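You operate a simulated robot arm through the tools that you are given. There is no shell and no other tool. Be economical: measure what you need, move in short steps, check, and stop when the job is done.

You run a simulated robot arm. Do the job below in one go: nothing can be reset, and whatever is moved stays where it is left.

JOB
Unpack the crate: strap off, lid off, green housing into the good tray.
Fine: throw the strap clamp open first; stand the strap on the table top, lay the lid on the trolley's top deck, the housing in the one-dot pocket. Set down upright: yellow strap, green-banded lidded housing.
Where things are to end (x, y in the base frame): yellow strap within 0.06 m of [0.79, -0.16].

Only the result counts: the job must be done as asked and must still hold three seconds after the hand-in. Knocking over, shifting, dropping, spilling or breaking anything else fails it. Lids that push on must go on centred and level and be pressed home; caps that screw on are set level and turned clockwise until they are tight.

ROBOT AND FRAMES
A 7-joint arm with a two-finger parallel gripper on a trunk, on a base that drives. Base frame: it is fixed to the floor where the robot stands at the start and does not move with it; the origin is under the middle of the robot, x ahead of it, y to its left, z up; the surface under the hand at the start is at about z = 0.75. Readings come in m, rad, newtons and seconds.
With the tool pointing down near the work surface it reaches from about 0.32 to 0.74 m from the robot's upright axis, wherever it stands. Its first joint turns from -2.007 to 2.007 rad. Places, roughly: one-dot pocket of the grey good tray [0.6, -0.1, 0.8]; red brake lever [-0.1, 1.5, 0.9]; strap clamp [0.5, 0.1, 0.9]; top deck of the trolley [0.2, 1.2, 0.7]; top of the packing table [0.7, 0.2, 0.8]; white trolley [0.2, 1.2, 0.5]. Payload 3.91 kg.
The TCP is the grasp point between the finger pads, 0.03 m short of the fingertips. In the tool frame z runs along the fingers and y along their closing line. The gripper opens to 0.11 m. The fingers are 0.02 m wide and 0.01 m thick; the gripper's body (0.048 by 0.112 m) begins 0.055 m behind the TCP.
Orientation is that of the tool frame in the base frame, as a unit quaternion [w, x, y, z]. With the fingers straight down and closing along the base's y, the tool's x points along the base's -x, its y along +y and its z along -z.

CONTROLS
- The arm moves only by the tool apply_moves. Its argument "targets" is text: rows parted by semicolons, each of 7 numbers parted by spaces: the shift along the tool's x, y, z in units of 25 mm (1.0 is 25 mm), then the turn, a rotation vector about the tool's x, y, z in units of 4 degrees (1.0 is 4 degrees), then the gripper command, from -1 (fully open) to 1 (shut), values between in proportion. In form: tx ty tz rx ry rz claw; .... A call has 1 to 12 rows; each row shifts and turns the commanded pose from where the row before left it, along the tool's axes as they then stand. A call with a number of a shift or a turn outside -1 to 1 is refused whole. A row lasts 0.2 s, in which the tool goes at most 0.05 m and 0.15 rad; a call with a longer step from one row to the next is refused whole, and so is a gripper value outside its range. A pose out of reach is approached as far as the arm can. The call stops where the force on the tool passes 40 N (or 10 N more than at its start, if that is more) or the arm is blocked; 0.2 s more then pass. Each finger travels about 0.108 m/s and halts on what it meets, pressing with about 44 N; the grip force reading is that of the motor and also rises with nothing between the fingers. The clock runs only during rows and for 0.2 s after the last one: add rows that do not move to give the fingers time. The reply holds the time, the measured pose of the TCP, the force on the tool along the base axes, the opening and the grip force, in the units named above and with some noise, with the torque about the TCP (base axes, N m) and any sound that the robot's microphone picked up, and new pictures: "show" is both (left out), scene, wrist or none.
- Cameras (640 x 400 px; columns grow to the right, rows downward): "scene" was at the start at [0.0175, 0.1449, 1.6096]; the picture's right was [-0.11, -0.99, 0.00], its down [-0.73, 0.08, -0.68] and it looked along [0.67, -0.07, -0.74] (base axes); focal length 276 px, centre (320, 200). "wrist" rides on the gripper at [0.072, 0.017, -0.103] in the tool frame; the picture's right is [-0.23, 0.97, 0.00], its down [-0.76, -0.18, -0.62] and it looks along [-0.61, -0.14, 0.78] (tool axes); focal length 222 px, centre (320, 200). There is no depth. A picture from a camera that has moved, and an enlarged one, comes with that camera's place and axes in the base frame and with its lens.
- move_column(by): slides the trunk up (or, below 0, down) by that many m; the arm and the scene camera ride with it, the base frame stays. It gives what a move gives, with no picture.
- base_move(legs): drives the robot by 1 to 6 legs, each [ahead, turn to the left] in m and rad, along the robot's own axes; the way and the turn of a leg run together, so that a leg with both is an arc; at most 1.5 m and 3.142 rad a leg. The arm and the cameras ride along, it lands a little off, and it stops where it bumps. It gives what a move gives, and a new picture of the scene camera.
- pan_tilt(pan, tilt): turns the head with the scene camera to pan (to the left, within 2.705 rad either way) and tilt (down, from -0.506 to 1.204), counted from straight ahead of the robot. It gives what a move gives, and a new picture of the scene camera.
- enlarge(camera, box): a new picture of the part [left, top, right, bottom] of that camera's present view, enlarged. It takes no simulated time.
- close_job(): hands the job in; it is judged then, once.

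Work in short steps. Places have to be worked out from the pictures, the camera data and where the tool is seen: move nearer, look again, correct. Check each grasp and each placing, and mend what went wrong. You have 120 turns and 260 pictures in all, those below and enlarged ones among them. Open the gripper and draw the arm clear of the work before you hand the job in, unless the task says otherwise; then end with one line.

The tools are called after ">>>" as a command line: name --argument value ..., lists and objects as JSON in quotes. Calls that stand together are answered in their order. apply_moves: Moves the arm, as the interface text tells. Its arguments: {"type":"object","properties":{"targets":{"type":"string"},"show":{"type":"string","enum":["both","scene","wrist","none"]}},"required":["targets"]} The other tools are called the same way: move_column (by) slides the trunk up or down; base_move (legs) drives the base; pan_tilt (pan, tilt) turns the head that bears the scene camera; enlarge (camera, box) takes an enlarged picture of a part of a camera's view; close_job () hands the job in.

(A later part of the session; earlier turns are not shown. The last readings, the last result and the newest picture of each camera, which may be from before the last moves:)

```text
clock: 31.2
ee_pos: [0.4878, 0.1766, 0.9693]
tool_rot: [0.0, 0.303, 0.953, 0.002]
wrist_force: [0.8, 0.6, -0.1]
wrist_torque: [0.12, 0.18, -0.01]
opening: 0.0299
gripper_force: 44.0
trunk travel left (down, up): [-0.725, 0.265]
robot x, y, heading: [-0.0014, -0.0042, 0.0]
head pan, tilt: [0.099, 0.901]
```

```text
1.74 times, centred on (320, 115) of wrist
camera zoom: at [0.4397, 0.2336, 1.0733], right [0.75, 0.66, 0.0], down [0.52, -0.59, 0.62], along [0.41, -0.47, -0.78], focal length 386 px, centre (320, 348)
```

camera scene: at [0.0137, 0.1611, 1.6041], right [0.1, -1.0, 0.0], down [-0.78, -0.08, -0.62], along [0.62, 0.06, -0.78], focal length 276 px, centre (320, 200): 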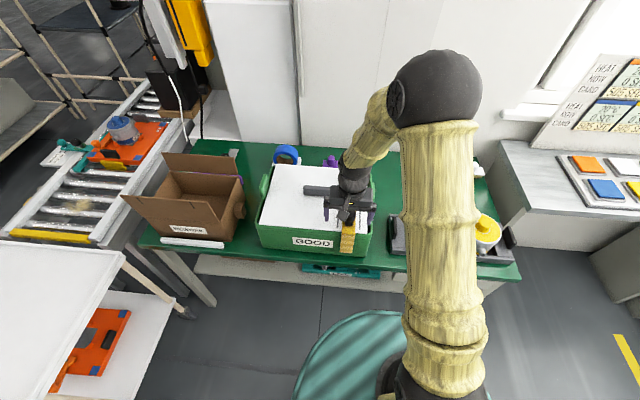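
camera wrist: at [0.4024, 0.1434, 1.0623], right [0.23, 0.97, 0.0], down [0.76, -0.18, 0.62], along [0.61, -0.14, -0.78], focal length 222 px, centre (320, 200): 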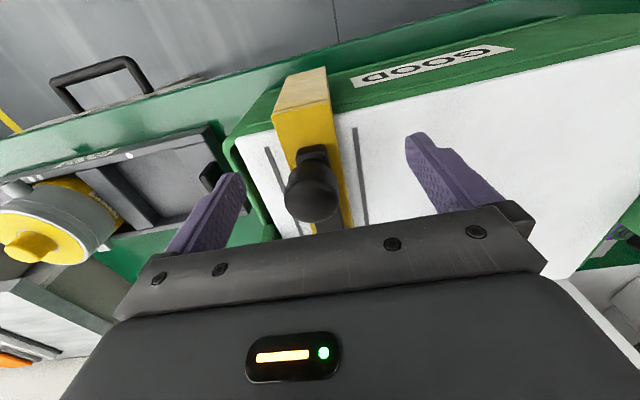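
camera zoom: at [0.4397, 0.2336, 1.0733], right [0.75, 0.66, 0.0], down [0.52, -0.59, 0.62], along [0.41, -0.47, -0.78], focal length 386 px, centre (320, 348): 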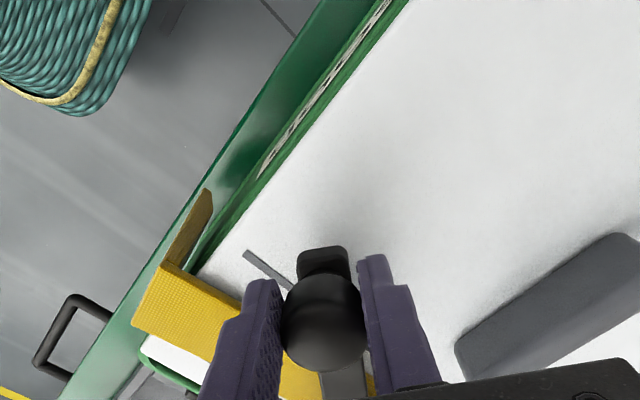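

The strap itself shifted a little on the lid, so it is unclamped; the lever may be at its stop. I release and rise to look.

>>> apply_moves --targets "0 0 0 0 0 0 0;0 0 0 0 0 0 -0.6;0 0 -1 0 0 0 -1;0 0 -1 0 0 0 -1;0 0 -1 0 0 0 -1;0.5 0 -1 0 0 -1 -1;0.5 0 -0.5 0 0 -1 -1;0.5 0 0 0 0 -1 -1;0.5 0 0 0 0 -1 -1;0 0 0 0 0 -1 -1" --show "none"

>>> enlarge --camera "wrist" --box '[180, 0, 460, 230]'

>>> enlarge --camera "scene" --box '[240, 140, 400, 260]'

```text
clock: 33.4
ee_pos: [0.4458, 0.2004, 1.0826]
tool_rot: [0.001, 0.132, 0.991, 0.001]
wrist_force: [-0.4, 0.1, 0.0]
wrist_torque: [0.0, -0.01, -0.01]
opening: 0.11
gripper_force: 0.1
trunk travel left (down, up): [-0.725, 0.265]
robot x, y, heading: [0.0001, -0.0007, -0.001]
head pan, tilt: [0.099, 0.901]
```

```text
1.74 times, centred on (320, 115) of wrist
camera zoom: at [0.3795, 0.237, 1.186], right [0.47, 0.88, 0.0], down [0.69, -0.37, 0.62], along [0.55, -0.29, -0.78], focal length 386 px, centre (320, 348)
```

zoom: 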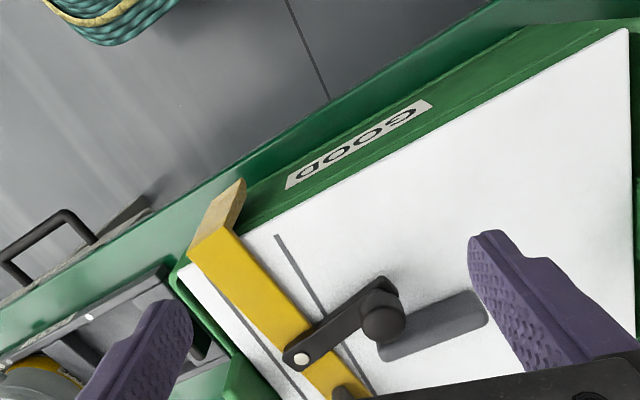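

```text
3.33 times, centred on (320, 200) of scene
camera zoom: at [0.0141, 0.161, 1.6041], right [0.1, -1.0, 0.0], down [-0.78, -0.08, -0.62], along [0.62, 0.06, -0.78], focal length 921 px, centre (320, 200)
```

zoom: 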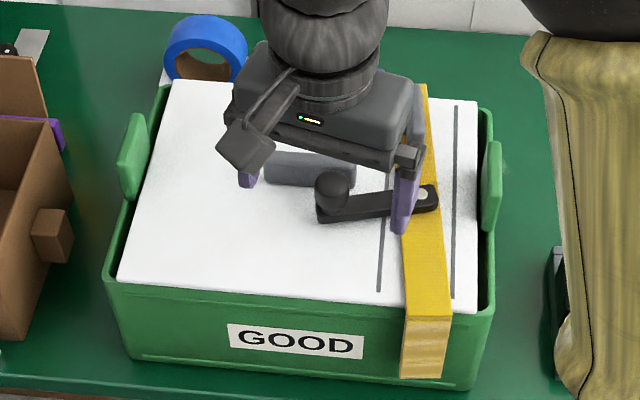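

The lever sprang fully open across the strap. Next the strap itself: I move the hand away to see its grip clearly.

>>> apply_moves --targets "0.5 -1 -0.5 0 0 -1 -1;0.5 -1 -0.5 0 0 -1 -1;0.5 -1 0 0 0 -1 -1;0.5 -1 0 0 0 -0.8 -1;0 -1 0 0 0 0 -1;0 -1 0 0 0 0 -1;0 -1 0 0 0 0 -1;0 -1 0 0 0 0 -1;0 0 0 0 0 0 -1" --show "wrist"

>>> enlarge --camera "scene" --box '[240, 140, 400, 260]'

```text
clock: 35.4
ee_pos: [0.3805, 0.0111, 1.1071]
tool_rot: [0.001, 0.0, 1.0, 0.0]
wrist_force: [-1.4, 1.0, -0.3]
wrist_torque: [0.02, 0.0, 0.02]
opening: 0.1099
gripper_force: 0.1
trunk travel left (down, up): [-0.725, 0.265]
robot x, y, heading: [-0.0022, 0.0029, -0.003]
head pan, tilt: [0.099, 0.901]
camera wrist: at [0.3076, 0.0284, 1.2106], right [0.23, 0.97, 0.0], down [0.76, -0.18, 0.62], along [0.61, -0.14, -0.78], focal length 222 px, centre (320, 200)
```

wrist: 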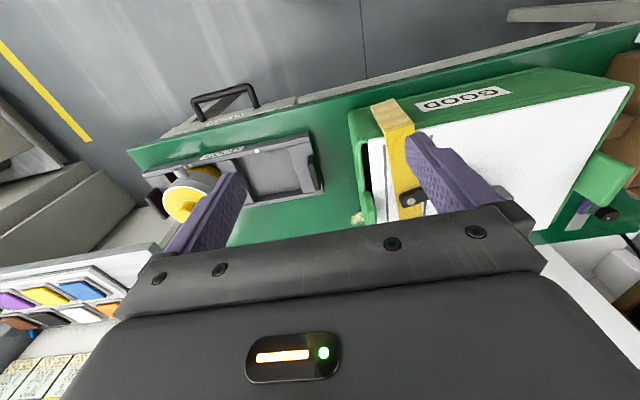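

```text
3.33 times, centred on (320, 200) of scene
camera zoom: at [0.0139, 0.1612, 1.6041], right [0.1, -1.0, 0.0], down [-0.78, -0.08, -0.62], along [0.62, 0.06, -0.78], focal length 921 px, centre (320, 200)
```

zoom: 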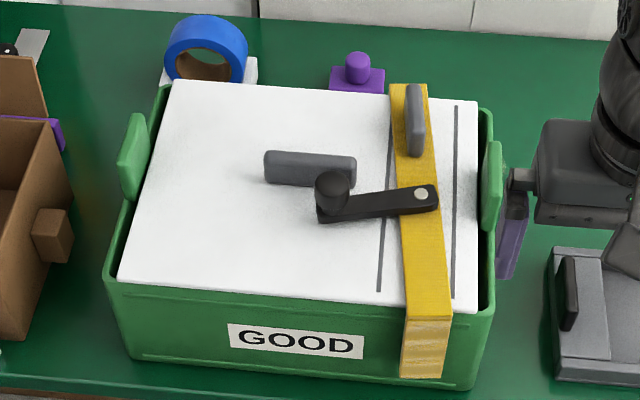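

Strap now yawed about 6°, its grey grip centred near (0.653, 0.128), top ≈0.945. I go above the grip's near half, turned to match.

>>> apply_moves --targets "-0.92 0.42 0.2 0 0 0 0;-0.92 0.42 0.2 0 0 0 0;-0.92 0.42 0.2 0 0 0 0;-0.92 0.42 0.2 0 0 0 0;-0.92 0.42 0.2 0 0 0 0;-0.92 0.42 0.2 0 0 0 0;-0.92 0.42 0.2 0 0 0 0;-0.92 0.42 0.4 0 0 0 0;-0.92 0.42 0.5 0 0 0 0;-0.92 0.42 0.8 0 0 0 0;-0.92 0.4 0.8 0 0 -0.76 0;0 0 0 0 0 -0.76 0" --show "wrist"

>>> enlarge --camera "wrist" --box '[200, 0, 480, 230]'

>>> enlarge --camera "scene" --box '[290, 120, 410, 220]'

```text
clock: 38.0
ee_pos: [0.6327, 0.1262, 1.0103]
tool_rot: [0.0, -0.053, 0.999, 0.0]
wrist_force: [0.1, -0.2, -0.1]
wrist_torque: [0.01, -0.03, 0.02]
opening: 0.0551
gripper_force: 0.1
trunk travel left (down, up): [-0.725, 0.265]
robot x, y, heading: [-0.0009, -0.0016, -0.002]
head pan, tilt: [0.099, 0.901]
camera wrist: at [0.5588, 0.1365, 1.1133], right [0.12, 0.99, 0.0], down [0.78, -0.1, 0.62], along [0.62, -0.08, -0.78], focal length 222 px, centre (320, 200)
```

wrist: 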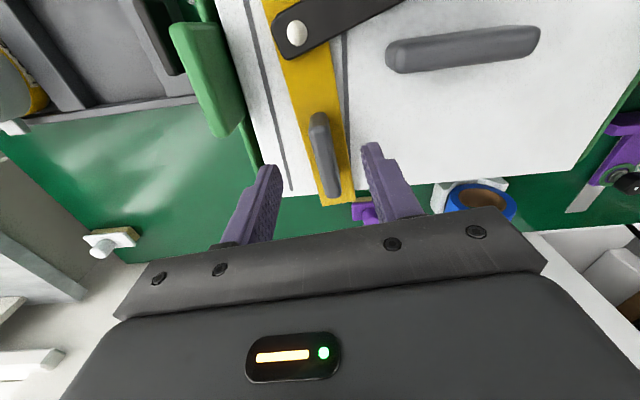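

```text
1.74 times, centred on (340, 115) of wrist
camera zoom: at [0.5588, 0.1365, 1.1133], right [0.12, 0.99, 0.0], down [0.78, -0.1, 0.62], along [0.62, -0.08, -0.78], focal length 386 px, centre (285, 348)
```

zoom: 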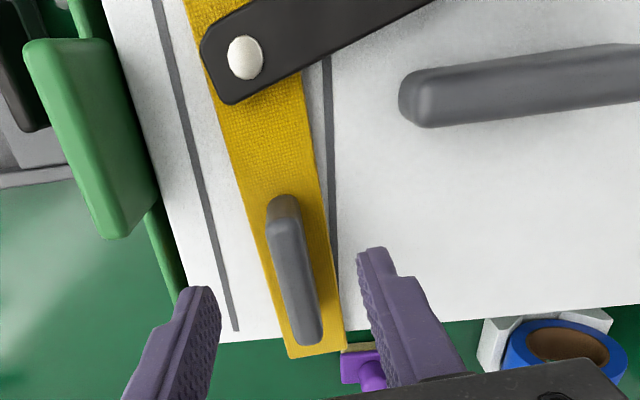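

```text
4.00 times, centred on (350, 170) of scene
camera zoom: at [0.0136, 0.1609, 1.6042], right [0.1, -1.0, 0.0], down [-0.78, -0.08, -0.62], along [0.62, 0.06, -0.78], focal length 1106 px, centre (200, 320)
```

zoom: 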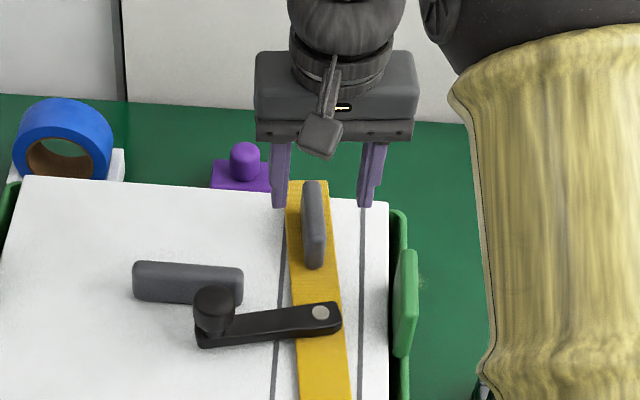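

Grip runs x 0.614–0.685 at y≈0.13. I shift 4 mm left, descend to it and close.

>>> apply_moves --targets "0 0.16 0.8 0 0 0 0;0 0 0.8 0 0 0.2 0;0 0 0.7 0 0 0 0;0 0 0.2 0 0 0 0;0 0 0 0 0 0 0;0 0 0 0 0 0 1;0 0 0 0 0 0 1;0 0 0 0 0 0 1" --show "wrist"

>>> enlarge --camera "scene" --box '[290, 120, 410, 260]'

```text
clock: 39.8
ee_pos: [0.6325, 0.1299, 0.9476]
tool_rot: [0.0, -0.046, 0.999, 0.0]
wrist_force: [-1.3, 0.7, 0.7]
wrist_torque: [-0.01, -0.14, 0.02]
opening: 0.0154
gripper_force: 45.0
trunk travel left (down, up): [-0.725, 0.265]
robot x, y, heading: [-0.0014, -0.0028, 0.004]
head pan, tilt: [0.099, 0.901]
camera wrist: at [0.5588, 0.1415, 1.0505], right [0.14, 0.99, 0.0], down [0.77, -0.11, 0.62], along [0.62, -0.09, -0.78], focal length 222 px, centre (320, 200)
```

wrist: 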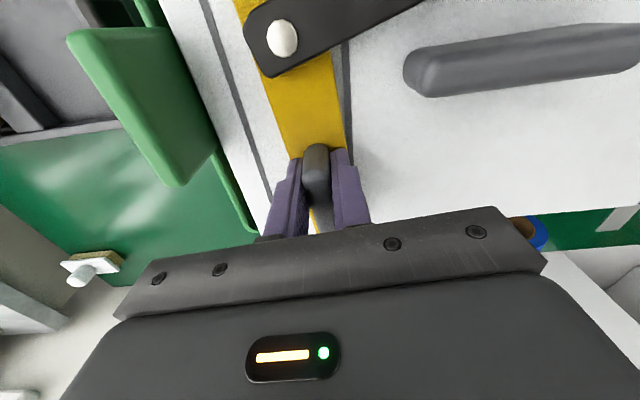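

```text
2.86 times, centred on (350, 190) of scene
camera zoom: at [0.0141, 0.1611, 1.6041], right [0.1, -1.0, 0.0], down [-0.78, -0.08, -0.62], along [0.62, 0.06, -0.78], focal length 790 px, centre (234, 229)
```

zoom: 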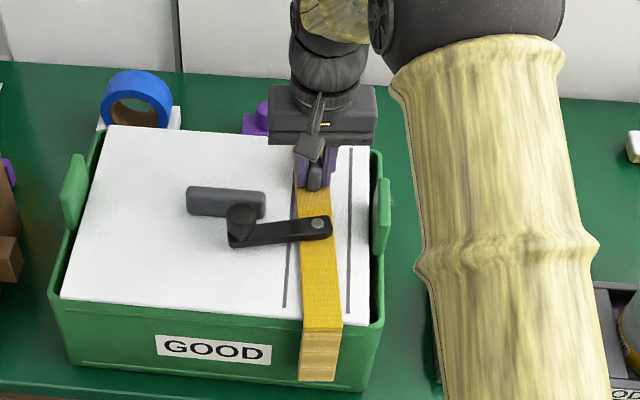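

Grip is held at 0.015 m. I lift slowly by 3 cm and check the load and tilt.

>>> apply_moves --targets "0 0 -0.3 0 0 0 1;0 0 -0.4 0 0 0 1;0 0 -0.5 0 0 0 1;0 0 0 0 0 0 1" --show "wrist"

>>> enlarge --camera "scene" --box '[290, 120, 410, 260]'

```text
clock: 40.8
ee_pos: [0.6331, 0.1297, 0.9783]
tool_rot: [0.001, -0.045, 0.999, 0.0]
wrist_force: [0.5, 0.3, -3.2]
wrist_torque: [-0.04, -0.12, 0.01]
opening: 0.0155
gripper_force: 44.0
trunk travel left (down, up): [-0.725, 0.265]
robot x, y, heading: [-0.001, -0.0021, -0.0]
head pan, tilt: [0.099, 0.901]
camera wrist: at [0.5592, 0.1405, 1.0813], right [0.14, 0.99, 0.0], down [0.77, -0.11, 0.62], along [0.62, -0.09, -0.78], focal length 222 px, centre (320, 200)
```

wrist: 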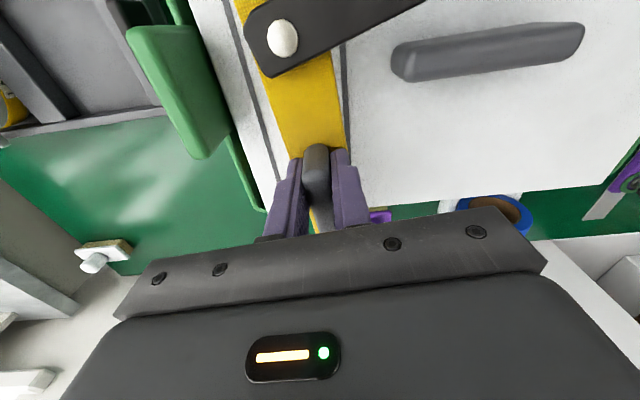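

```text
2.86 times, centred on (350, 190) of scene
camera zoom: at [0.0144, 0.1611, 1.6041], right [0.1, -1.0, 0.0], down [-0.78, -0.08, -0.62], along [0.62, 0.06, -0.78], focal length 790 px, centre (234, 229)
```

zoom: 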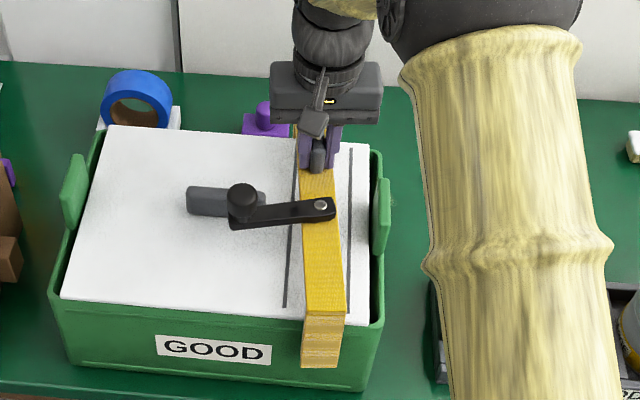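

The strap hangs level (≈3 N). It stands on ~0.1 m legs, so behind the tray I will lay it along y (lever pointing away). I raise and carry it right first.

>>> apply_moves --targets "0 0 -0.9 0 0 0.8 1;0 0 -0.9 0 0 0.55 1;0 0 -0.9 0 0 0 1;0 0 -0.9 0 0 0 1;0 0 -0.9 0 0 0 1;-0.2 -0.9 0 0 0 0 1;-0.2 -0.9 0 0 0 0 1;-0.2 -0.9 0 0 0 0 1;-0.2 -0.9 0 0 0 0 1;-0.2 -0.9 0 0 0 0 1;-0.2 -0.9 0 0 0 0 1;-0.2 -0.9 0 0 0 0 1" --show "none"

>>> apply_moves --targets "-0.2 -0.9 0 0 0 0 1;-0.2 -0.9 0 0 0 0 1;-0.2 -0.9 0 0 0 0 1;-0.2 -0.9 0 0 0 0 1;-0.2 -0.9 0 0 0 0 1;-0.2 -0.5 0 0 0 0 1;0 0 0 0 0 1 1;0 0 0 0 0 1 1;0 0 0 0 0 1 1;0 0 0 0 0 1 1;0 0 0 0 0 1 1;0 0 0 0 0 1 1" --show "both"

```text
clock: 43.4
ee_pos: [0.6673, -0.0286, 1.0897]
tool_rot: [0.0, 0.0, 1.0, 0.0]
wrist_force: [-0.1, 0.3, -2.5]
wrist_torque: [-0.04, -0.08, -0.01]
opening: 0.0157
gripper_force: 43.9
trunk travel left (down, up): [-0.725, 0.265]
robot x, y, heading: [0.0026, 0.0015, 0.0]
head pan, tilt: [0.099, 0.901]
```

```text
clock: 46.0
ee_pos: [0.6992, -0.153, 1.0905]
tool_rot: [0.0, 0.21, 0.978, 0.0]
wrist_force: [1.2, -0.4, -3.2]
wrist_torque: [-0.13, -0.08, -0.03]
opening: 0.0156
gripper_force: 43.7
trunk travel left (down, up): [-0.725, 0.265]
robot x, y, heading: [-0.003, -0.0046, 0.001]
head pan, tilt: [0.099, 0.901]
camera scene: at [0.0164, 0.1615, 1.604], right [0.1, -0.99, 0.0], down [-0.78, -0.08, -0.62], along [0.62, 0.06, -0.78], focal length 276 px, centre (320, 200)
camera wrist: at [0.6395, -0.1065, 1.1927], right [0.61, 0.79, 0.0], down [0.62, -0.47, 0.62], along [0.5, -0.38, -0.78], focal length 222 px, centre (320, 200)
```

scene: 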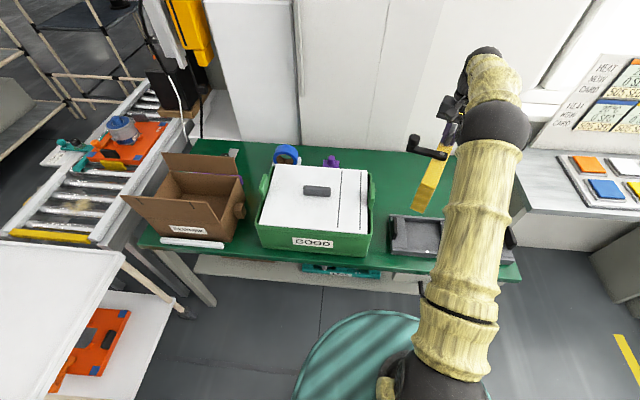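
wrist: 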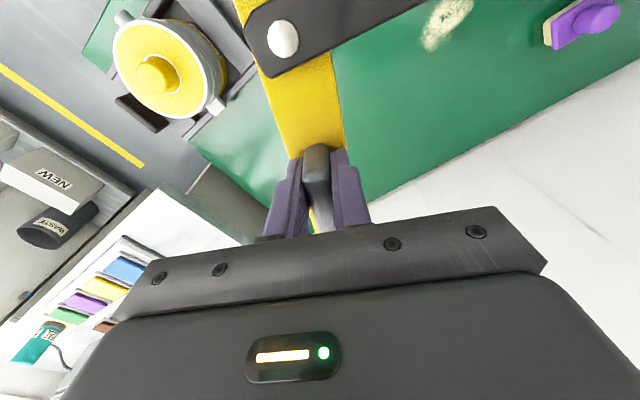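

Carrying works. I finish the turn to 90°.

>>> apply_moves --targets "0 0 0 0 0 1 1;0 0 0 0 0 1 1;0 0 0 0 0 1 1;0 0 0 0 0 1 1;0 0 0 0 0 1 1;0 0 0 0 0 1 1;0 0 0 0 0 1 1;0 0 0 0 0 1 1;0 0 0 0 0 1 1;0 0 0 0 0 1 1;0 0 0 0 0 1 1;0 0 0 0 0 1 1" --show "none"

>>> apply_moves --targets "0 0 0 0 0 1 1;0 0 0 0 0 1 1;0 0 0 0 0 1 1;0 0 0 0 0 1 1;0 0 0 0 0 0.5 1;-1 1 0 0 0 0 1;-1 1 0 0 0 0 1;0 0 0 0 0 0 1" --show "both"

```text
clock: 48.6
ee_pos: [0.6963, -0.1526, 1.0896]
tool_rot: [0.0, 0.589, 0.808, 0.0]
wrist_force: [-0.7, 0.2, -2.1]
wrist_torque: [-0.1, -0.04, 0.01]
opening: 0.0156
gripper_force: 44.1
trunk travel left (down, up): [-0.725, 0.265]
robot x, y, heading: [-0.0003, -0.0018, 0.002]
head pan, tilt: [0.099, 0.901]
```

```text
clock: 50.4
ee_pos: [0.7222, -0.1832, 1.0885]
tool_rot: [-0.001, 0.708, 0.706, 0.0]
wrist_force: [-0.3, 0.1, -1.8]
wrist_torque: [-0.05, 0.04, -0.01]
opening: 0.0157
gripper_force: 43.6
out of reach, approached as far as the arm can: row 7
trunk travel left (down, up): [-0.725, 0.265]
robot x, y, heading: [0.0015, -0.0036, -0.002]
head pan, tilt: [0.099, 0.901]
camera scene: at [0.015, 0.1603, 1.6041], right [0.1, -1.0, 0.0], down [-0.78, -0.08, -0.62], along [0.62, 0.06, -0.78], focal length 276 px, centre (320, 200)
camera wrist: at [0.7392, -0.1101, 1.1919], right [0.97, -0.23, 0.0], down [-0.18, -0.76, 0.62], along [-0.14, -0.61, -0.78], focal length 222 px, centre (320, 200)
```

scene: 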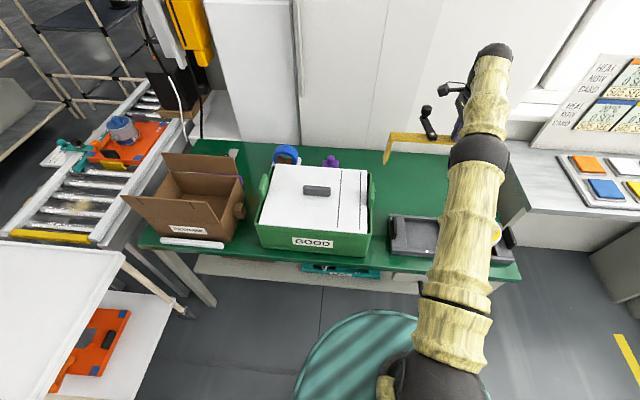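
wrist: 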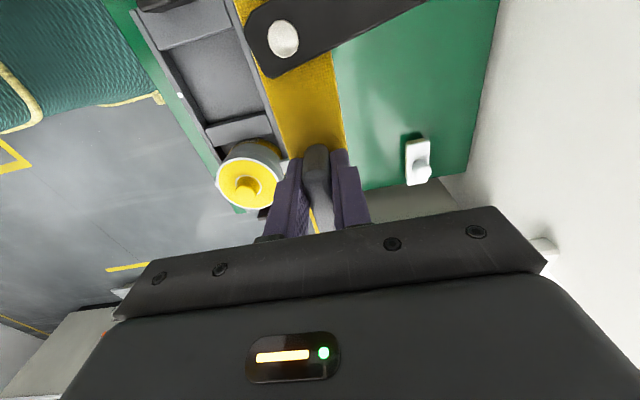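

Reach ends at ≈0.745 m at this height. I descend toward the table, where the reach may be greater, and see how far it gets.

>>> apply_moves --targets "0 0 0.8 0 0 0 1;0 0 0.8 0 0 0 1;0 0 0.8 0 0 0 1;0 0 0.8 0 0 0 1;0 0 0.8 0 0 0 1;0 0 0.8 0 0 0 1;0 0 0 0 0 0 1" --show "scene"

```text
clock: 52.0
ee_pos: [0.7229, -0.1827, 0.9703]
tool_rot: [0.001, 0.708, 0.707, 0.0]
wrist_force: [0.1, -0.6, -2.0]
wrist_torque: [-0.1, 0.03, 0.0]
opening: 0.0156
gripper_force: 44.1
trunk travel left (down, up): [-0.725, 0.265]
robot x, y, heading: [0.0005, -0.0001, -0.003]
head pan, tilt: [0.099, 0.901]
camera scene: at [0.0142, 0.1609, 1.6041], right [0.1, -0.99, 0.0], down [-0.78, -0.08, -0.62], along [0.62, 0.06, -0.78], focal length 276 px, centre (320, 200)
```

scene: 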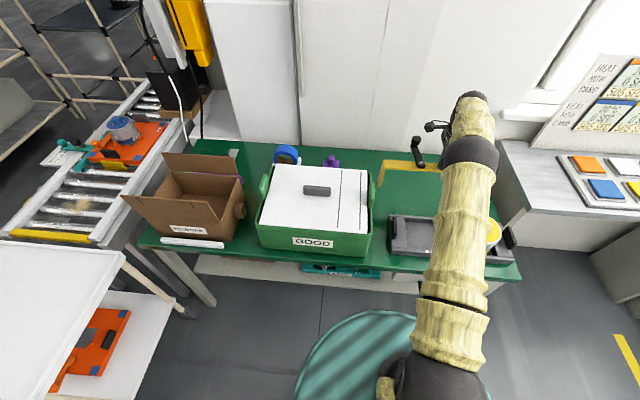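

>>> apply_moves --targets "-0.3 0.5 0 0 0 0 1;-0.3 0.5 0 0 0 0 1;0 0.4 0 0 0 0 1;0 0 0 0 0 0 1" --show "none"

```text
clock: 53.0
ee_pos: [0.736, -0.1898, 0.9677]
tool_rot: [0.001, 0.707, 0.707, 0.001]
wrist_force: [0.7, 0.2, -1.1]
wrist_torque: [-0.12, 0.04, 0.0]
opening: 0.0157
gripper_force: 44.0
out of reach, approached as far as the arm can: row 2, 3
trunk travel left (down, up): [-0.725, 0.265]
robot x, y, heading: [0.0008, -0.0018, 0.0]
head pan, tilt: [0.099, 0.901]
```

Reach is 0.76 here: strap centre would be only just inside tolerance. I check how much room the base has in front of it.

>>> pan_tilt --pan 0.35 --tilt 1.2

```text
clock: 53.8
ee_pos: [0.7354, -0.1896, 0.9682]
tool_rot: [0.0, 0.707, 0.707, 0.0]
wrist_force: [0.9, -0.2, -2.3]
wrist_torque: [-0.12, 0.03, 0.0]
opening: 0.0151
gripper_force: 44.1
trunk travel left (down, up): [-0.725, 0.265]
robot x, y, heading: [-0.0004, 0.0032, -0.001]
head pan, tilt: [0.351, 1.201]
camera scene: at [-0.0082, 0.1726, 1.5844], right [0.34, -0.94, 0.0], down [-0.88, -0.32, -0.36], along [0.34, 0.12, -0.93], focal length 276 px, centre (320, 200)
```

scene: 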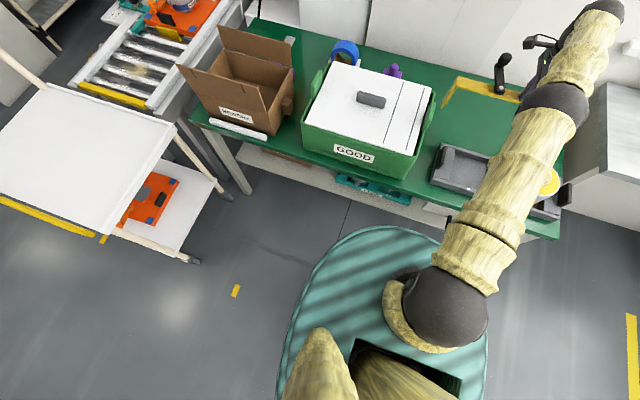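

Turning the strap another 45° about the grip puts its centre at about (0.77, -0.16), well within tolerance and clear of the tray. I do that here.

>>> apply_moves --targets "0 0 0 0 0 1 1;0 0 0 0 0 1 1;0 0 0 0 0 1 1;0 0 0 0 0 1 1;0 0 0 0 0 1 1;0 0 0 0 0 1 1;0 0 0 0 0 1 1;0 0 0 0 0 1 1;0 0 0 0 0 1 1;0 0 0 0 0 1 1;0 0 0 0 0 1 1;0 0 0 0 0 0.2 1" --show "wrist"

>>> pan_tilt --pan -0.2 --tilt 0.8

```text
clock: 56.4
ee_pos: [0.7359, -0.1908, 0.9688]
tool_rot: [0.0, 0.924, 0.383, 0.0]
wrist_force: [-0.2, -0.4, -1.4]
wrist_torque: [-0.06, 0.1, -0.03]
opening: 0.0157
gripper_force: 43.6
trunk travel left (down, up): [-0.725, 0.265]
robot x, y, heading: [-0.0043, 0.0031, -0.002]
head pan, tilt: [0.351, 1.201]
camera wrist: at [0.7985, -0.1501, 1.0716], right [0.53, -0.85, 0.0], down [-0.66, -0.41, 0.62], along [-0.53, -0.33, -0.78], focal length 222 px, centre (320, 200)
```

wrist: 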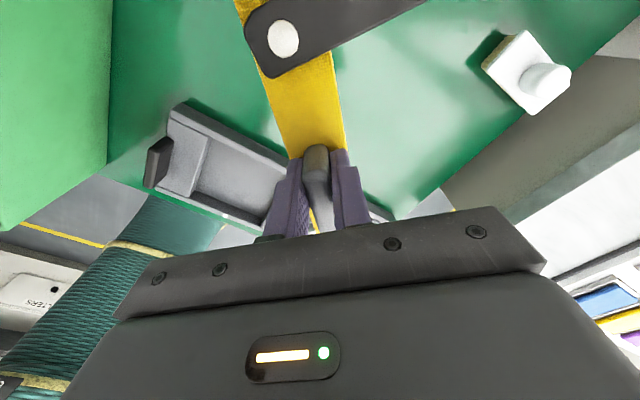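

```text
clock: 57.4
ee_pos: [0.7354, -0.1906, 0.9683]
tool_rot: [-0.001, 0.924, 0.383, 0.001]
wrist_force: [-0.7, 1.1, -1.5]
wrist_torque: [-0.06, 0.1, 0.02]
opening: 0.0152
gripper_force: 43.6
trunk travel left (down, up): [-0.725, 0.265]
robot x, y, heading: [0.0001, 0.0021, 0.003]
head pan, tilt: [-0.201, 0.799]
camera scene: at [0.0183, 0.1374, 1.612], right [-0.2, -0.98, 0.0], down [-0.7, 0.14, -0.7], along [0.68, -0.14, -0.72], focal length 276 px, centre (320, 200)
```

scene: 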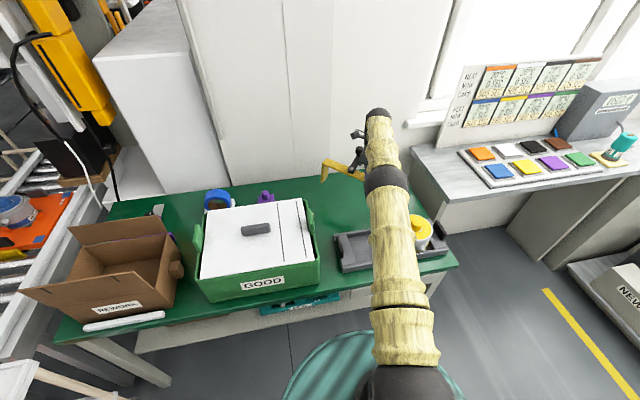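

Position is good. I lower it toward the table in shrinking steps, watching for contact.

>>> apply_moves --targets "0 0 0.5 0 0 0 1;0 0 0.5 0 0 0 1;0 0 0.5 0 0 0 1;0 0 0.4 0 0 0 1;0 0 0.3 0 0 0 1;0 0 0 0 0 0 1" --show "none"

>>> enlarge --camera "scene" --box '[290, 100, 470, 280]'

```text
clock: 58.8
ee_pos: [0.7357, -0.1896, 0.9131]
tool_rot: [0.0, 0.924, 0.383, 0.001]
wrist_force: [-0.3, -0.5, -1.5]
wrist_torque: [-0.04, 0.11, -0.03]
opening: 0.0157
gripper_force: 44.1
trunk travel left (down, up): [-0.725, 0.265]
robot x, y, heading: [0.0024, 0.0033, 0.003]
head pan, tilt: [-0.201, 0.799]
```

```text
2.22 times, centred on (380, 190) of scene
camera zoom: at [0.0182, 0.1373, 1.612], right [-0.2, -0.98, 0.0], down [-0.7, 0.14, -0.7], along [0.68, -0.14, -0.72], focal length 614 px, centre (187, 222)
```

zoom: 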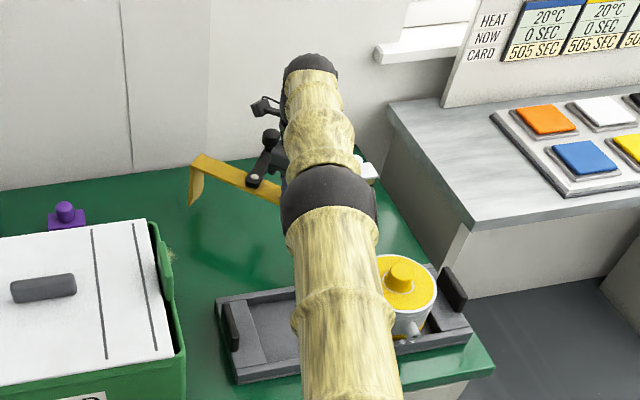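

>>> apply_moves --targets "0 0 0.2 0 0 0 1;0 0 0.2 0 0 0 1;0 0 0.2 0 0 0 1;0 0 0 0 0 0 1" --show "none"

>>> apply_moves --targets "0 0 0.1 0 0 0 1;0 0 0.1 0 0 0 1;0 0 0 0 0 0 1" --show "none"

```text
clock: 59.8
ee_pos: [0.7363, -0.1907, 0.8977]
tool_rot: [0.0, 0.923, 0.384, 0.0]
wrist_force: [-0.2, -0.6, -2.5]
wrist_torque: [-0.03, 0.1, -0.01]
opening: 0.0155
gripper_force: 44.3
trunk travel left (down, up): [-0.725, 0.265]
robot x, y, heading: [0.0002, -0.0022, -0.003]
head pan, tilt: [-0.201, 0.799]
```

```text
clock: 60.6
ee_pos: [0.736, -0.1904, 0.8925]
tool_rot: [0.0, 0.924, 0.383, 0.002]
wrist_force: [-1.0, -0.6, -1.2]
wrist_torque: [-0.05, 0.1, -0.03]
opening: 0.0154
gripper_force: 43.8
trunk travel left (down, up): [-0.725, 0.265]
robot x, y, heading: [0.0029, 0.0021, 0.005]
head pan, tilt: [-0.201, 0.799]
```

>>> apply_moves --targets "0 0 0.06 0 0 0 1;0 0 0.06 0 0 0 1;0 0 0.06 0 0 0 1" --show "none"

>>> enlarge --camera "scene" --box '[320, 130, 400, 190]'

```text
clock: 61.4
ee_pos: [0.7354, -0.1891, 0.8888]
tool_rot: [0.0, 0.923, 0.384, 0.001]
wrist_force: [0.0, -0.2, -1.5]
wrist_torque: [-0.11, 0.18, 0.02]
opening: 0.0156
gripper_force: 44.1
trunk travel left (down, up): [-0.725, 0.265]
robot x, y, heading: [-0.0005, -0.0001, -0.0]
head pan, tilt: [-0.201, 0.799]
```

```text
6.67 times, centred on (360, 160) of scene
camera zoom: at [0.0181, 0.1374, 1.6121], right [-0.2, -0.98, 0.0], down [-0.7, 0.14, -0.7], along [0.68, -0.14, -0.72], focal length 1843 px, centre (53, 467)
```

zoom: 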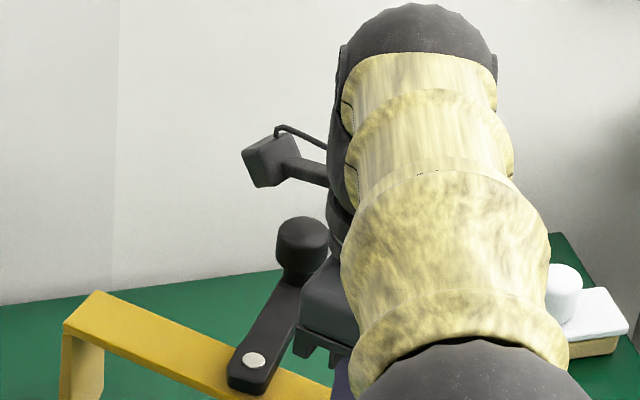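

>>> apply_moves --targets "0 0 0.06 0 0 0 1;0 0 0.06 0 0 0 1;0 0 0.06 0 0 0 1" --show "none"

>>> enlarge --camera "scene" --box '[310, 150, 390, 210]'

```text
clock: 62.2
ee_pos: [0.7359, -0.191, 0.8896]
tool_rot: [0.002, 0.924, 0.383, 0.003]
wrist_force: [2.2, 0.1, 22.0]
wrist_torque: [-0.72, 1.23, 0.05]
opening: 0.0156
gripper_force: 44.6
trunk travel left (down, up): [-0.725, 0.265]
robot x, y, heading: [-0.0028, 0.0012, -0.001]
head pan, tilt: [-0.201, 0.799]
```

```text
6.67 times, centred on (350, 180) of scene
camera zoom: at [0.0152, 0.1383, 1.6124], right [-0.2, -0.98, 0.0], down [-0.7, 0.14, -0.7], along [0.68, -0.14, -0.72], focal length 1843 px, centre (120, 333)
```

zoom: 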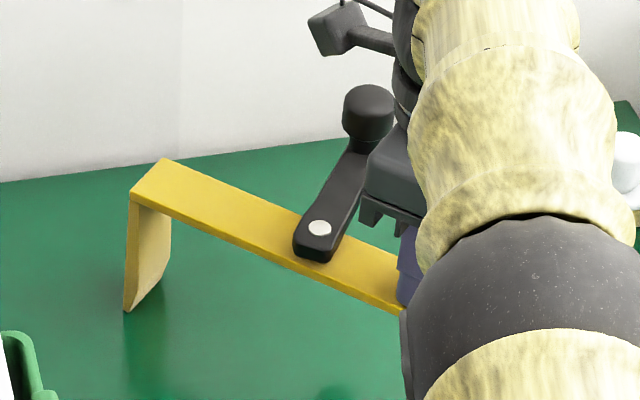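

The legs touch at TCP z≈0.889 (22 N). I ease off 1.5 mm, and open.

>>> apply_moves --targets "0 0 -0.06 0 0 0 1;0 0 0 0 0 0 1" --show "none"

>>> apply_moves --targets "0 0 0 0 0 0 0.6;0 0 0 0 0 0 0.2;0 0 0 0 0 0 0;0 0 0 0 0 0 0" --show "wrist"

```text
clock: 62.8
ee_pos: [0.7355, -0.1904, 0.8897]
tool_rot: [0.002, 0.924, 0.383, 0.004]
wrist_force: [5.2, -2.2, 24.5]
wrist_torque: [-0.15, -0.02, 0.0]
opening: 0.0158
gripper_force: 43.7
trunk travel left (down, up): [-0.725, 0.265]
robot x, y, heading: [-0.0001, 0.0036, -0.002]
head pan, tilt: [-0.201, 0.799]
```

```text
clock: 63.8
ee_pos: [0.7351, -0.19, 0.8874]
tool_rot: [0.0, 0.923, 0.384, 0.002]
wrist_force: [1.1, -1.9, 17.9]
wrist_torque: [-0.42, -0.34, -0.04]
opening: 0.0558
gripper_force: 0.7
trunk travel left (down, up): [-0.725, 0.265]
robot x, y, heading: [-0.0005, -0.0028, -0.001]
head pan, tilt: [-0.201, 0.799]
camera wrist: at [0.7971, -0.1495, 0.9908], right [0.53, -0.85, 0.0], down [-0.67, -0.41, 0.62], along [-0.53, -0.33, -0.78], focal length 222 px, centre (320, 200)
```

wrist: 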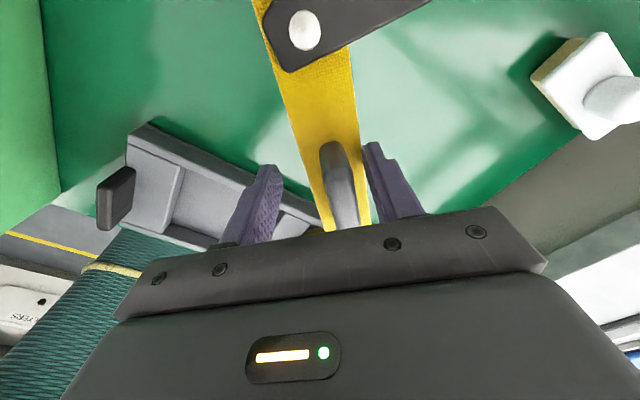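

There is still upward force on the hand though the fingers are open; I rise gently and look.

>>> apply_moves --targets "0 0 -0.1 0 0 0 0;0 0 -0.2 0 0 0 0;0 0 0 0 0 0 0" --show "wrist"

>>> enlarge --camera "scene" --box '[310, 130, 430, 220]'

```text
clock: 64.6
ee_pos: [0.7356, -0.1888, 0.8926]
tool_rot: [-0.001, 0.923, 0.384, 0.001]
wrist_force: [-1.0, 0.5, -0.2]
wrist_torque: [0.03, 0.0, -0.02]
opening: 0.055
gripper_force: 0.1
trunk travel left (down, up): [-0.725, 0.265]
robot x, y, heading: [0.0028, 0.0007, -0.005]
head pan, tilt: [-0.201, 0.799]
camera wrist: at [0.7984, -0.1495, 0.9959], right [0.53, -0.85, 0.0], down [-0.66, -0.41, 0.62], along [-0.53, -0.33, -0.78], focal length 222 px, centre (320, 200)
```

wrist: 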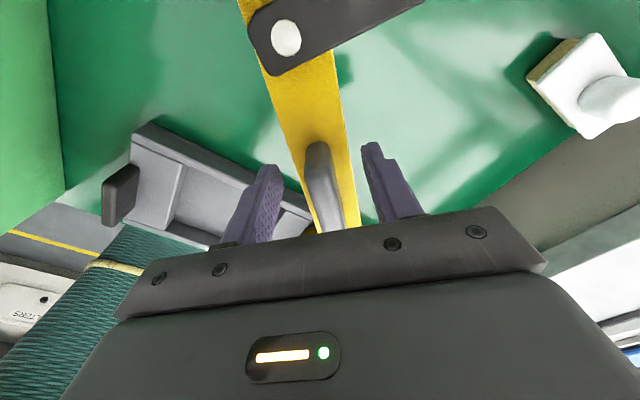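

```text
4.44 times, centred on (370, 175) of scene
camera zoom: at [0.0182, 0.1373, 1.6119], right [-0.2, -0.98, 0.0], down [-0.7, 0.14, -0.7], along [0.68, -0.14, -0.72], focal length 1228 px, centre (98, 311)
```

zoom: 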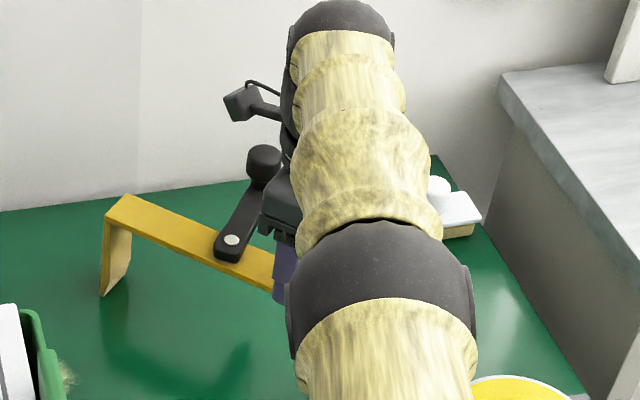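

The strap stands by itself. I rise straight up and retreat, turning the hand back to -90° yaw so that it will close along x on the lid's handle.

>>> apply_moves --targets "0 0 -0.5 0 0 0 0;0 0 -0.8 0 0 0 0;0 0 -0.8 0 0 0 0;0 0 -0.8 0 0 0 0;0 0 -0.8 0 0 0 0;0 0 -0.8 0 0 0 0;0 0 -0.8 0 0 0 0;0 0 0 0 0 0 0" --show "wrist"

>>> apply_moves --targets "0.7 -0.7 0 0 0 -1 0;0.7 -0.7 0 0 0 -1 0;0.7 -0.7 0 0 0 -1 0;0.7 -0.7 0 0 0 -1 0;0.7 -0.7 0 0 0 -1 0;0.7 -0.7 0 0 0 -1 0;0.7 -0.7 0 0 0 -1 0;0.7 -0.7 0 0 0 -1 0;0.7 -0.7 0 0 0 -1 0;0.7 -0.7 0 0 0 -1 0;0.7 -0.5 0 0 0 -1 0;0 0 0 0 0 -0.2 0" --show "both"

```text
clock: 66.4
ee_pos: [0.73, -0.1891, 1.0238]
tool_rot: [0.0, 0.923, 0.384, 0.001]
wrist_force: [0.4, -0.7, -0.2]
wrist_torque: [0.03, 0.02, 0.02]
opening: 0.0547
gripper_force: 0.1
out of reach, approached as far as the arm can: row 7
trunk travel left (down, up): [-0.725, 0.265]
robot x, y, heading: [-0.0014, -0.0032, 0.001]
head pan, tilt: [-0.201, 0.799]
camera wrist: at [0.7937, -0.1484, 1.1281], right [0.53, -0.85, 0.0], down [-0.66, -0.41, 0.62], along [-0.53, -0.33, -0.78], focal length 222 px, centre (320, 200)
```

wrist: 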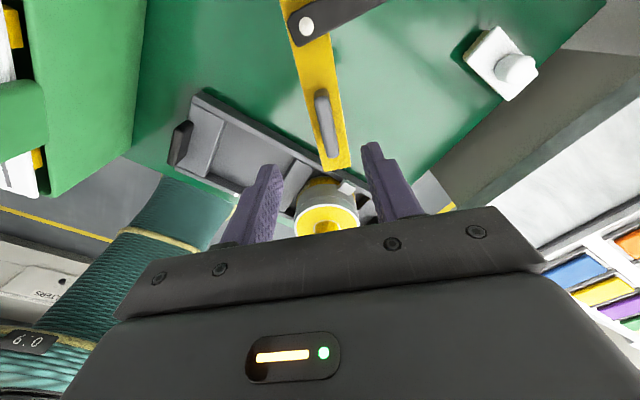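

```text
clock: 69.0
ee_pos: [0.6457, 0.0594, 1.0249]
tool_rot: [0.0, 0.707, 0.707, 0.001]
wrist_force: [-0.3, 0.2, -0.2]
wrist_torque: [0.02, 0.02, -0.01]
opening: 0.0548
gripper_force: 0.1
trunk travel left (down, up): [-0.725, 0.265]
robot x, y, heading: [-0.0004, -0.004, -0.001]
head pan, tilt: [-0.201, 0.799]
camera scene: at [0.0181, 0.1373, 1.612], right [-0.2, -0.98, 0.0], down [-0.7, 0.14, -0.7], along [0.68, -0.14, -0.72], focal length 276 px, centre (320, 200)
camera wrist: at [0.6614, 0.1332, 1.1283], right [0.97, -0.23, 0.0], down [-0.18, -0.76, 0.62], along [-0.14, -0.61, -0.78], focal length 222 px, centre (320, 200)
```

scene: 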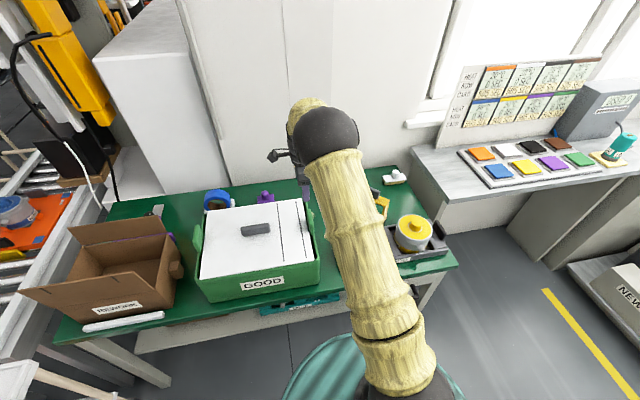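
wrist: 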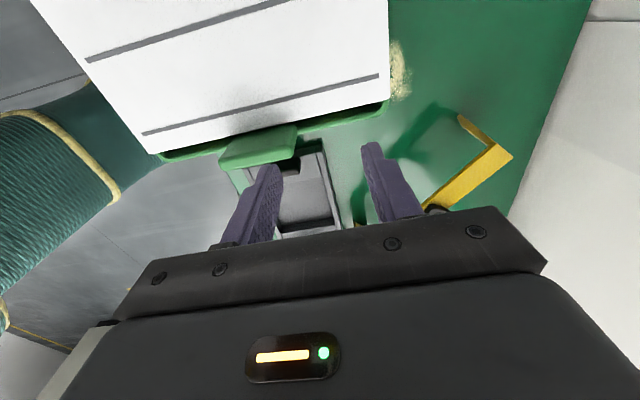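

Strap stands upright at about (0.777, -0.144). Next I go above the lid's handle.

>>> apply_moves --targets "0.9 -0.35 0 0 0 0 0;0.9 -0.35 0 0 0 0 0;0.9 -0.35 0 0 0 0 0;0.9 -0.35 0 0 0 0 0;0.9 -0.35 0 0 0 0 0;0.9 -0.35 0 0 0 0 0;0 0 0 0 0 0 0" --show "wrist"

>>> enlarge --camera "scene" --box '[180, 160, 340, 310]'

```text
clock: 70.6
ee_pos: [0.5924, 0.1955, 1.025]
tool_rot: [0.0, 0.709, 0.706, 0.001]
wrist_force: [0.3, 0.1, 0.3]
wrist_torque: [0.01, -0.04, 0.01]
opening: 0.0551
gripper_force: 0.2
trunk travel left (down, up): [-0.725, 0.265]
robot x, y, heading: [-0.0016, -0.0014, -0.0]
head pan, tilt: [-0.201, 0.799]
camera wrist: at [0.6089, 0.2682, 1.1279], right [0.97, -0.23, 0.0], down [-0.18, -0.76, 0.62], along [-0.14, -0.61, -0.78], focal length 222 px, centre (320, 200)
```

wrist: 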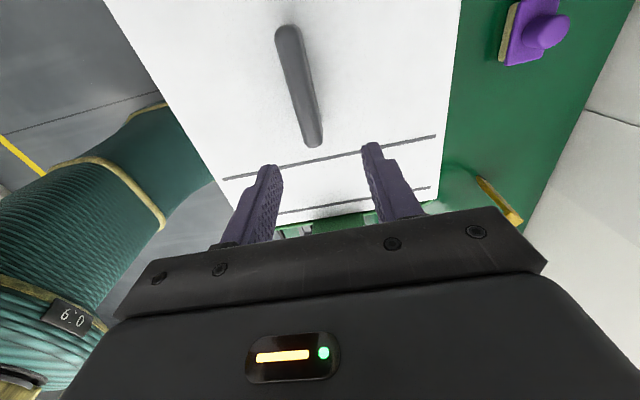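

```text
2.67 times, centred on (260, 235) of scene
camera zoom: at [0.018, 0.1373, 1.6121], right [-0.2, -0.98, 0.0], down [-0.7, 0.14, -0.7], along [0.68, -0.14, -0.72], focal length 737 px, centre (480, 107)
```

zoom: 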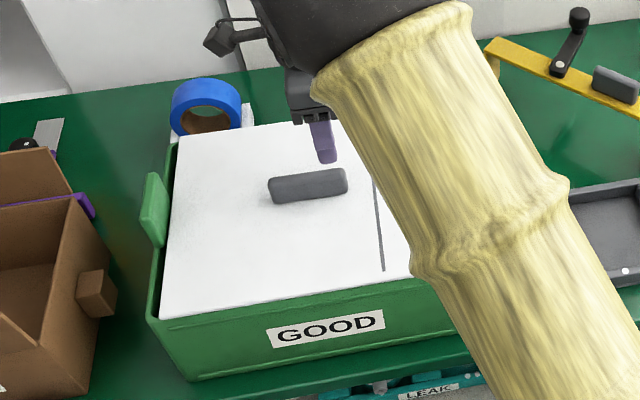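

Handle spans y 0.184–0.270 at x≈0.587. I centre on it, descend and close.

>>> apply_moves --targets "0.65 -0.1 0 0 0 0 0;0.65 -0.1 0 0 0 0 0;0 0 0.9 0 0 0 0;0 0 0.9 0 0 0 0;0 0 0.9 0 0 0 0;0 0 0.4 0 0 0 0;0 0 0.2 0 0 0 0;0 0 0 0 0 0 0" --show "wrist"

```text
clock: 72.4
ee_pos: [0.5873, 0.227, 0.9427]
tool_rot: [0.001, 0.708, 0.706, 0.001]
wrist_force: [-0.3, 0.3, 0.0]
wrist_torque: [-0.02, -0.01, -0.02]
opening: 0.0551
gripper_force: 0.0
trunk travel left (down, up): [-0.725, 0.265]
robot x, y, heading: [-0.0017, -0.0011, -0.003]
head pan, tilt: [-0.201, 0.799]
camera wrist: at [0.6043, 0.3006, 1.0458], right [0.97, -0.23, 0.0], down [-0.18, -0.76, 0.62], along [-0.14, -0.61, -0.78], focal length 222 px, centre (320, 200)
```

wrist: 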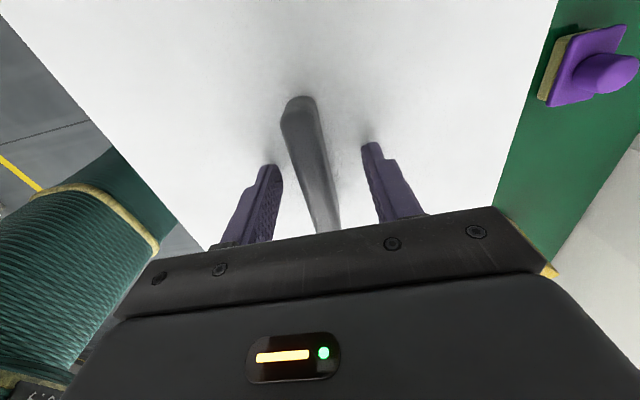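

Handle is between the fingers. I close and lift slowly by 2 cm.

>>> apply_moves --targets "0 0 0 0 0 0 0.6;0 0 0 0 0 0 1;0 0 0 0 0 0 1;0 0 0 0 0 0 1;0 0 -0.3 0 0 0 1;0 0 -0.5 0 0 0 1;0 0 0 0 0 0 1" --show "wrist"

>>> enlarge --camera "scene" --box '[180, 160, 340, 310]'

```text
clock: 74.0
ee_pos: [0.5877, 0.2268, 0.9629]
tool_rot: [-0.001, 0.709, 0.706, 0.001]
wrist_force: [-0.6, -0.5, -3.7]
wrist_torque: [0.01, 0.01, 0.05]
opening: 0.0175
gripper_force: 43.9
trunk travel left (down, up): [-0.725, 0.265]
robot x, y, heading: [0.0003, 0.0016, -0.001]
head pan, tilt: [-0.201, 0.799]
camera wrist: at [0.6043, 0.3004, 1.0664], right [0.97, -0.23, 0.0], down [-0.18, -0.76, 0.62], along [-0.14, -0.61, -0.78], focal length 222 px, centre (320, 200)
```

wrist: 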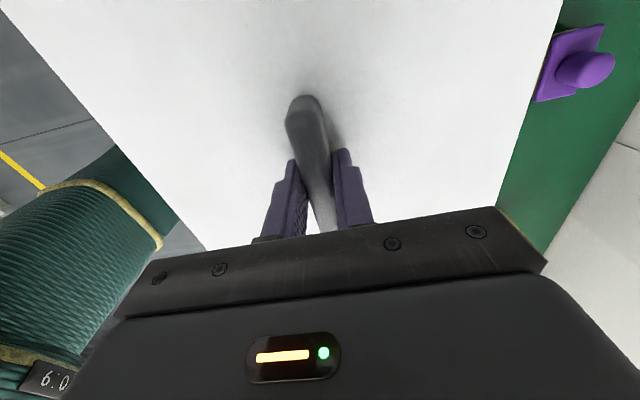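

```text
2.67 times, centred on (260, 235) of scene
camera zoom: at [0.018, 0.1375, 1.612], right [-0.2, -0.98, 0.0], down [-0.7, 0.14, -0.7], along [0.68, -0.14, -0.72], focal length 737 px, centre (480, 107)
```

zoom: 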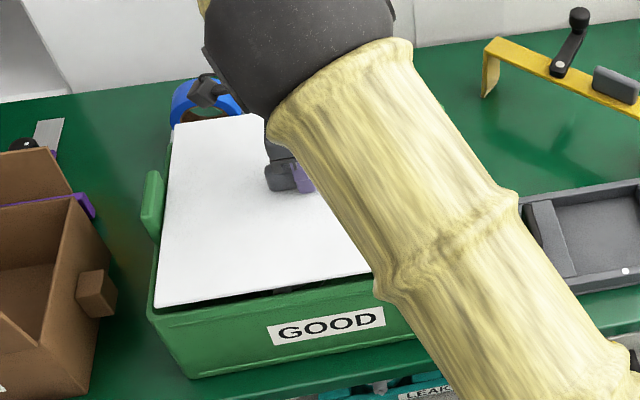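

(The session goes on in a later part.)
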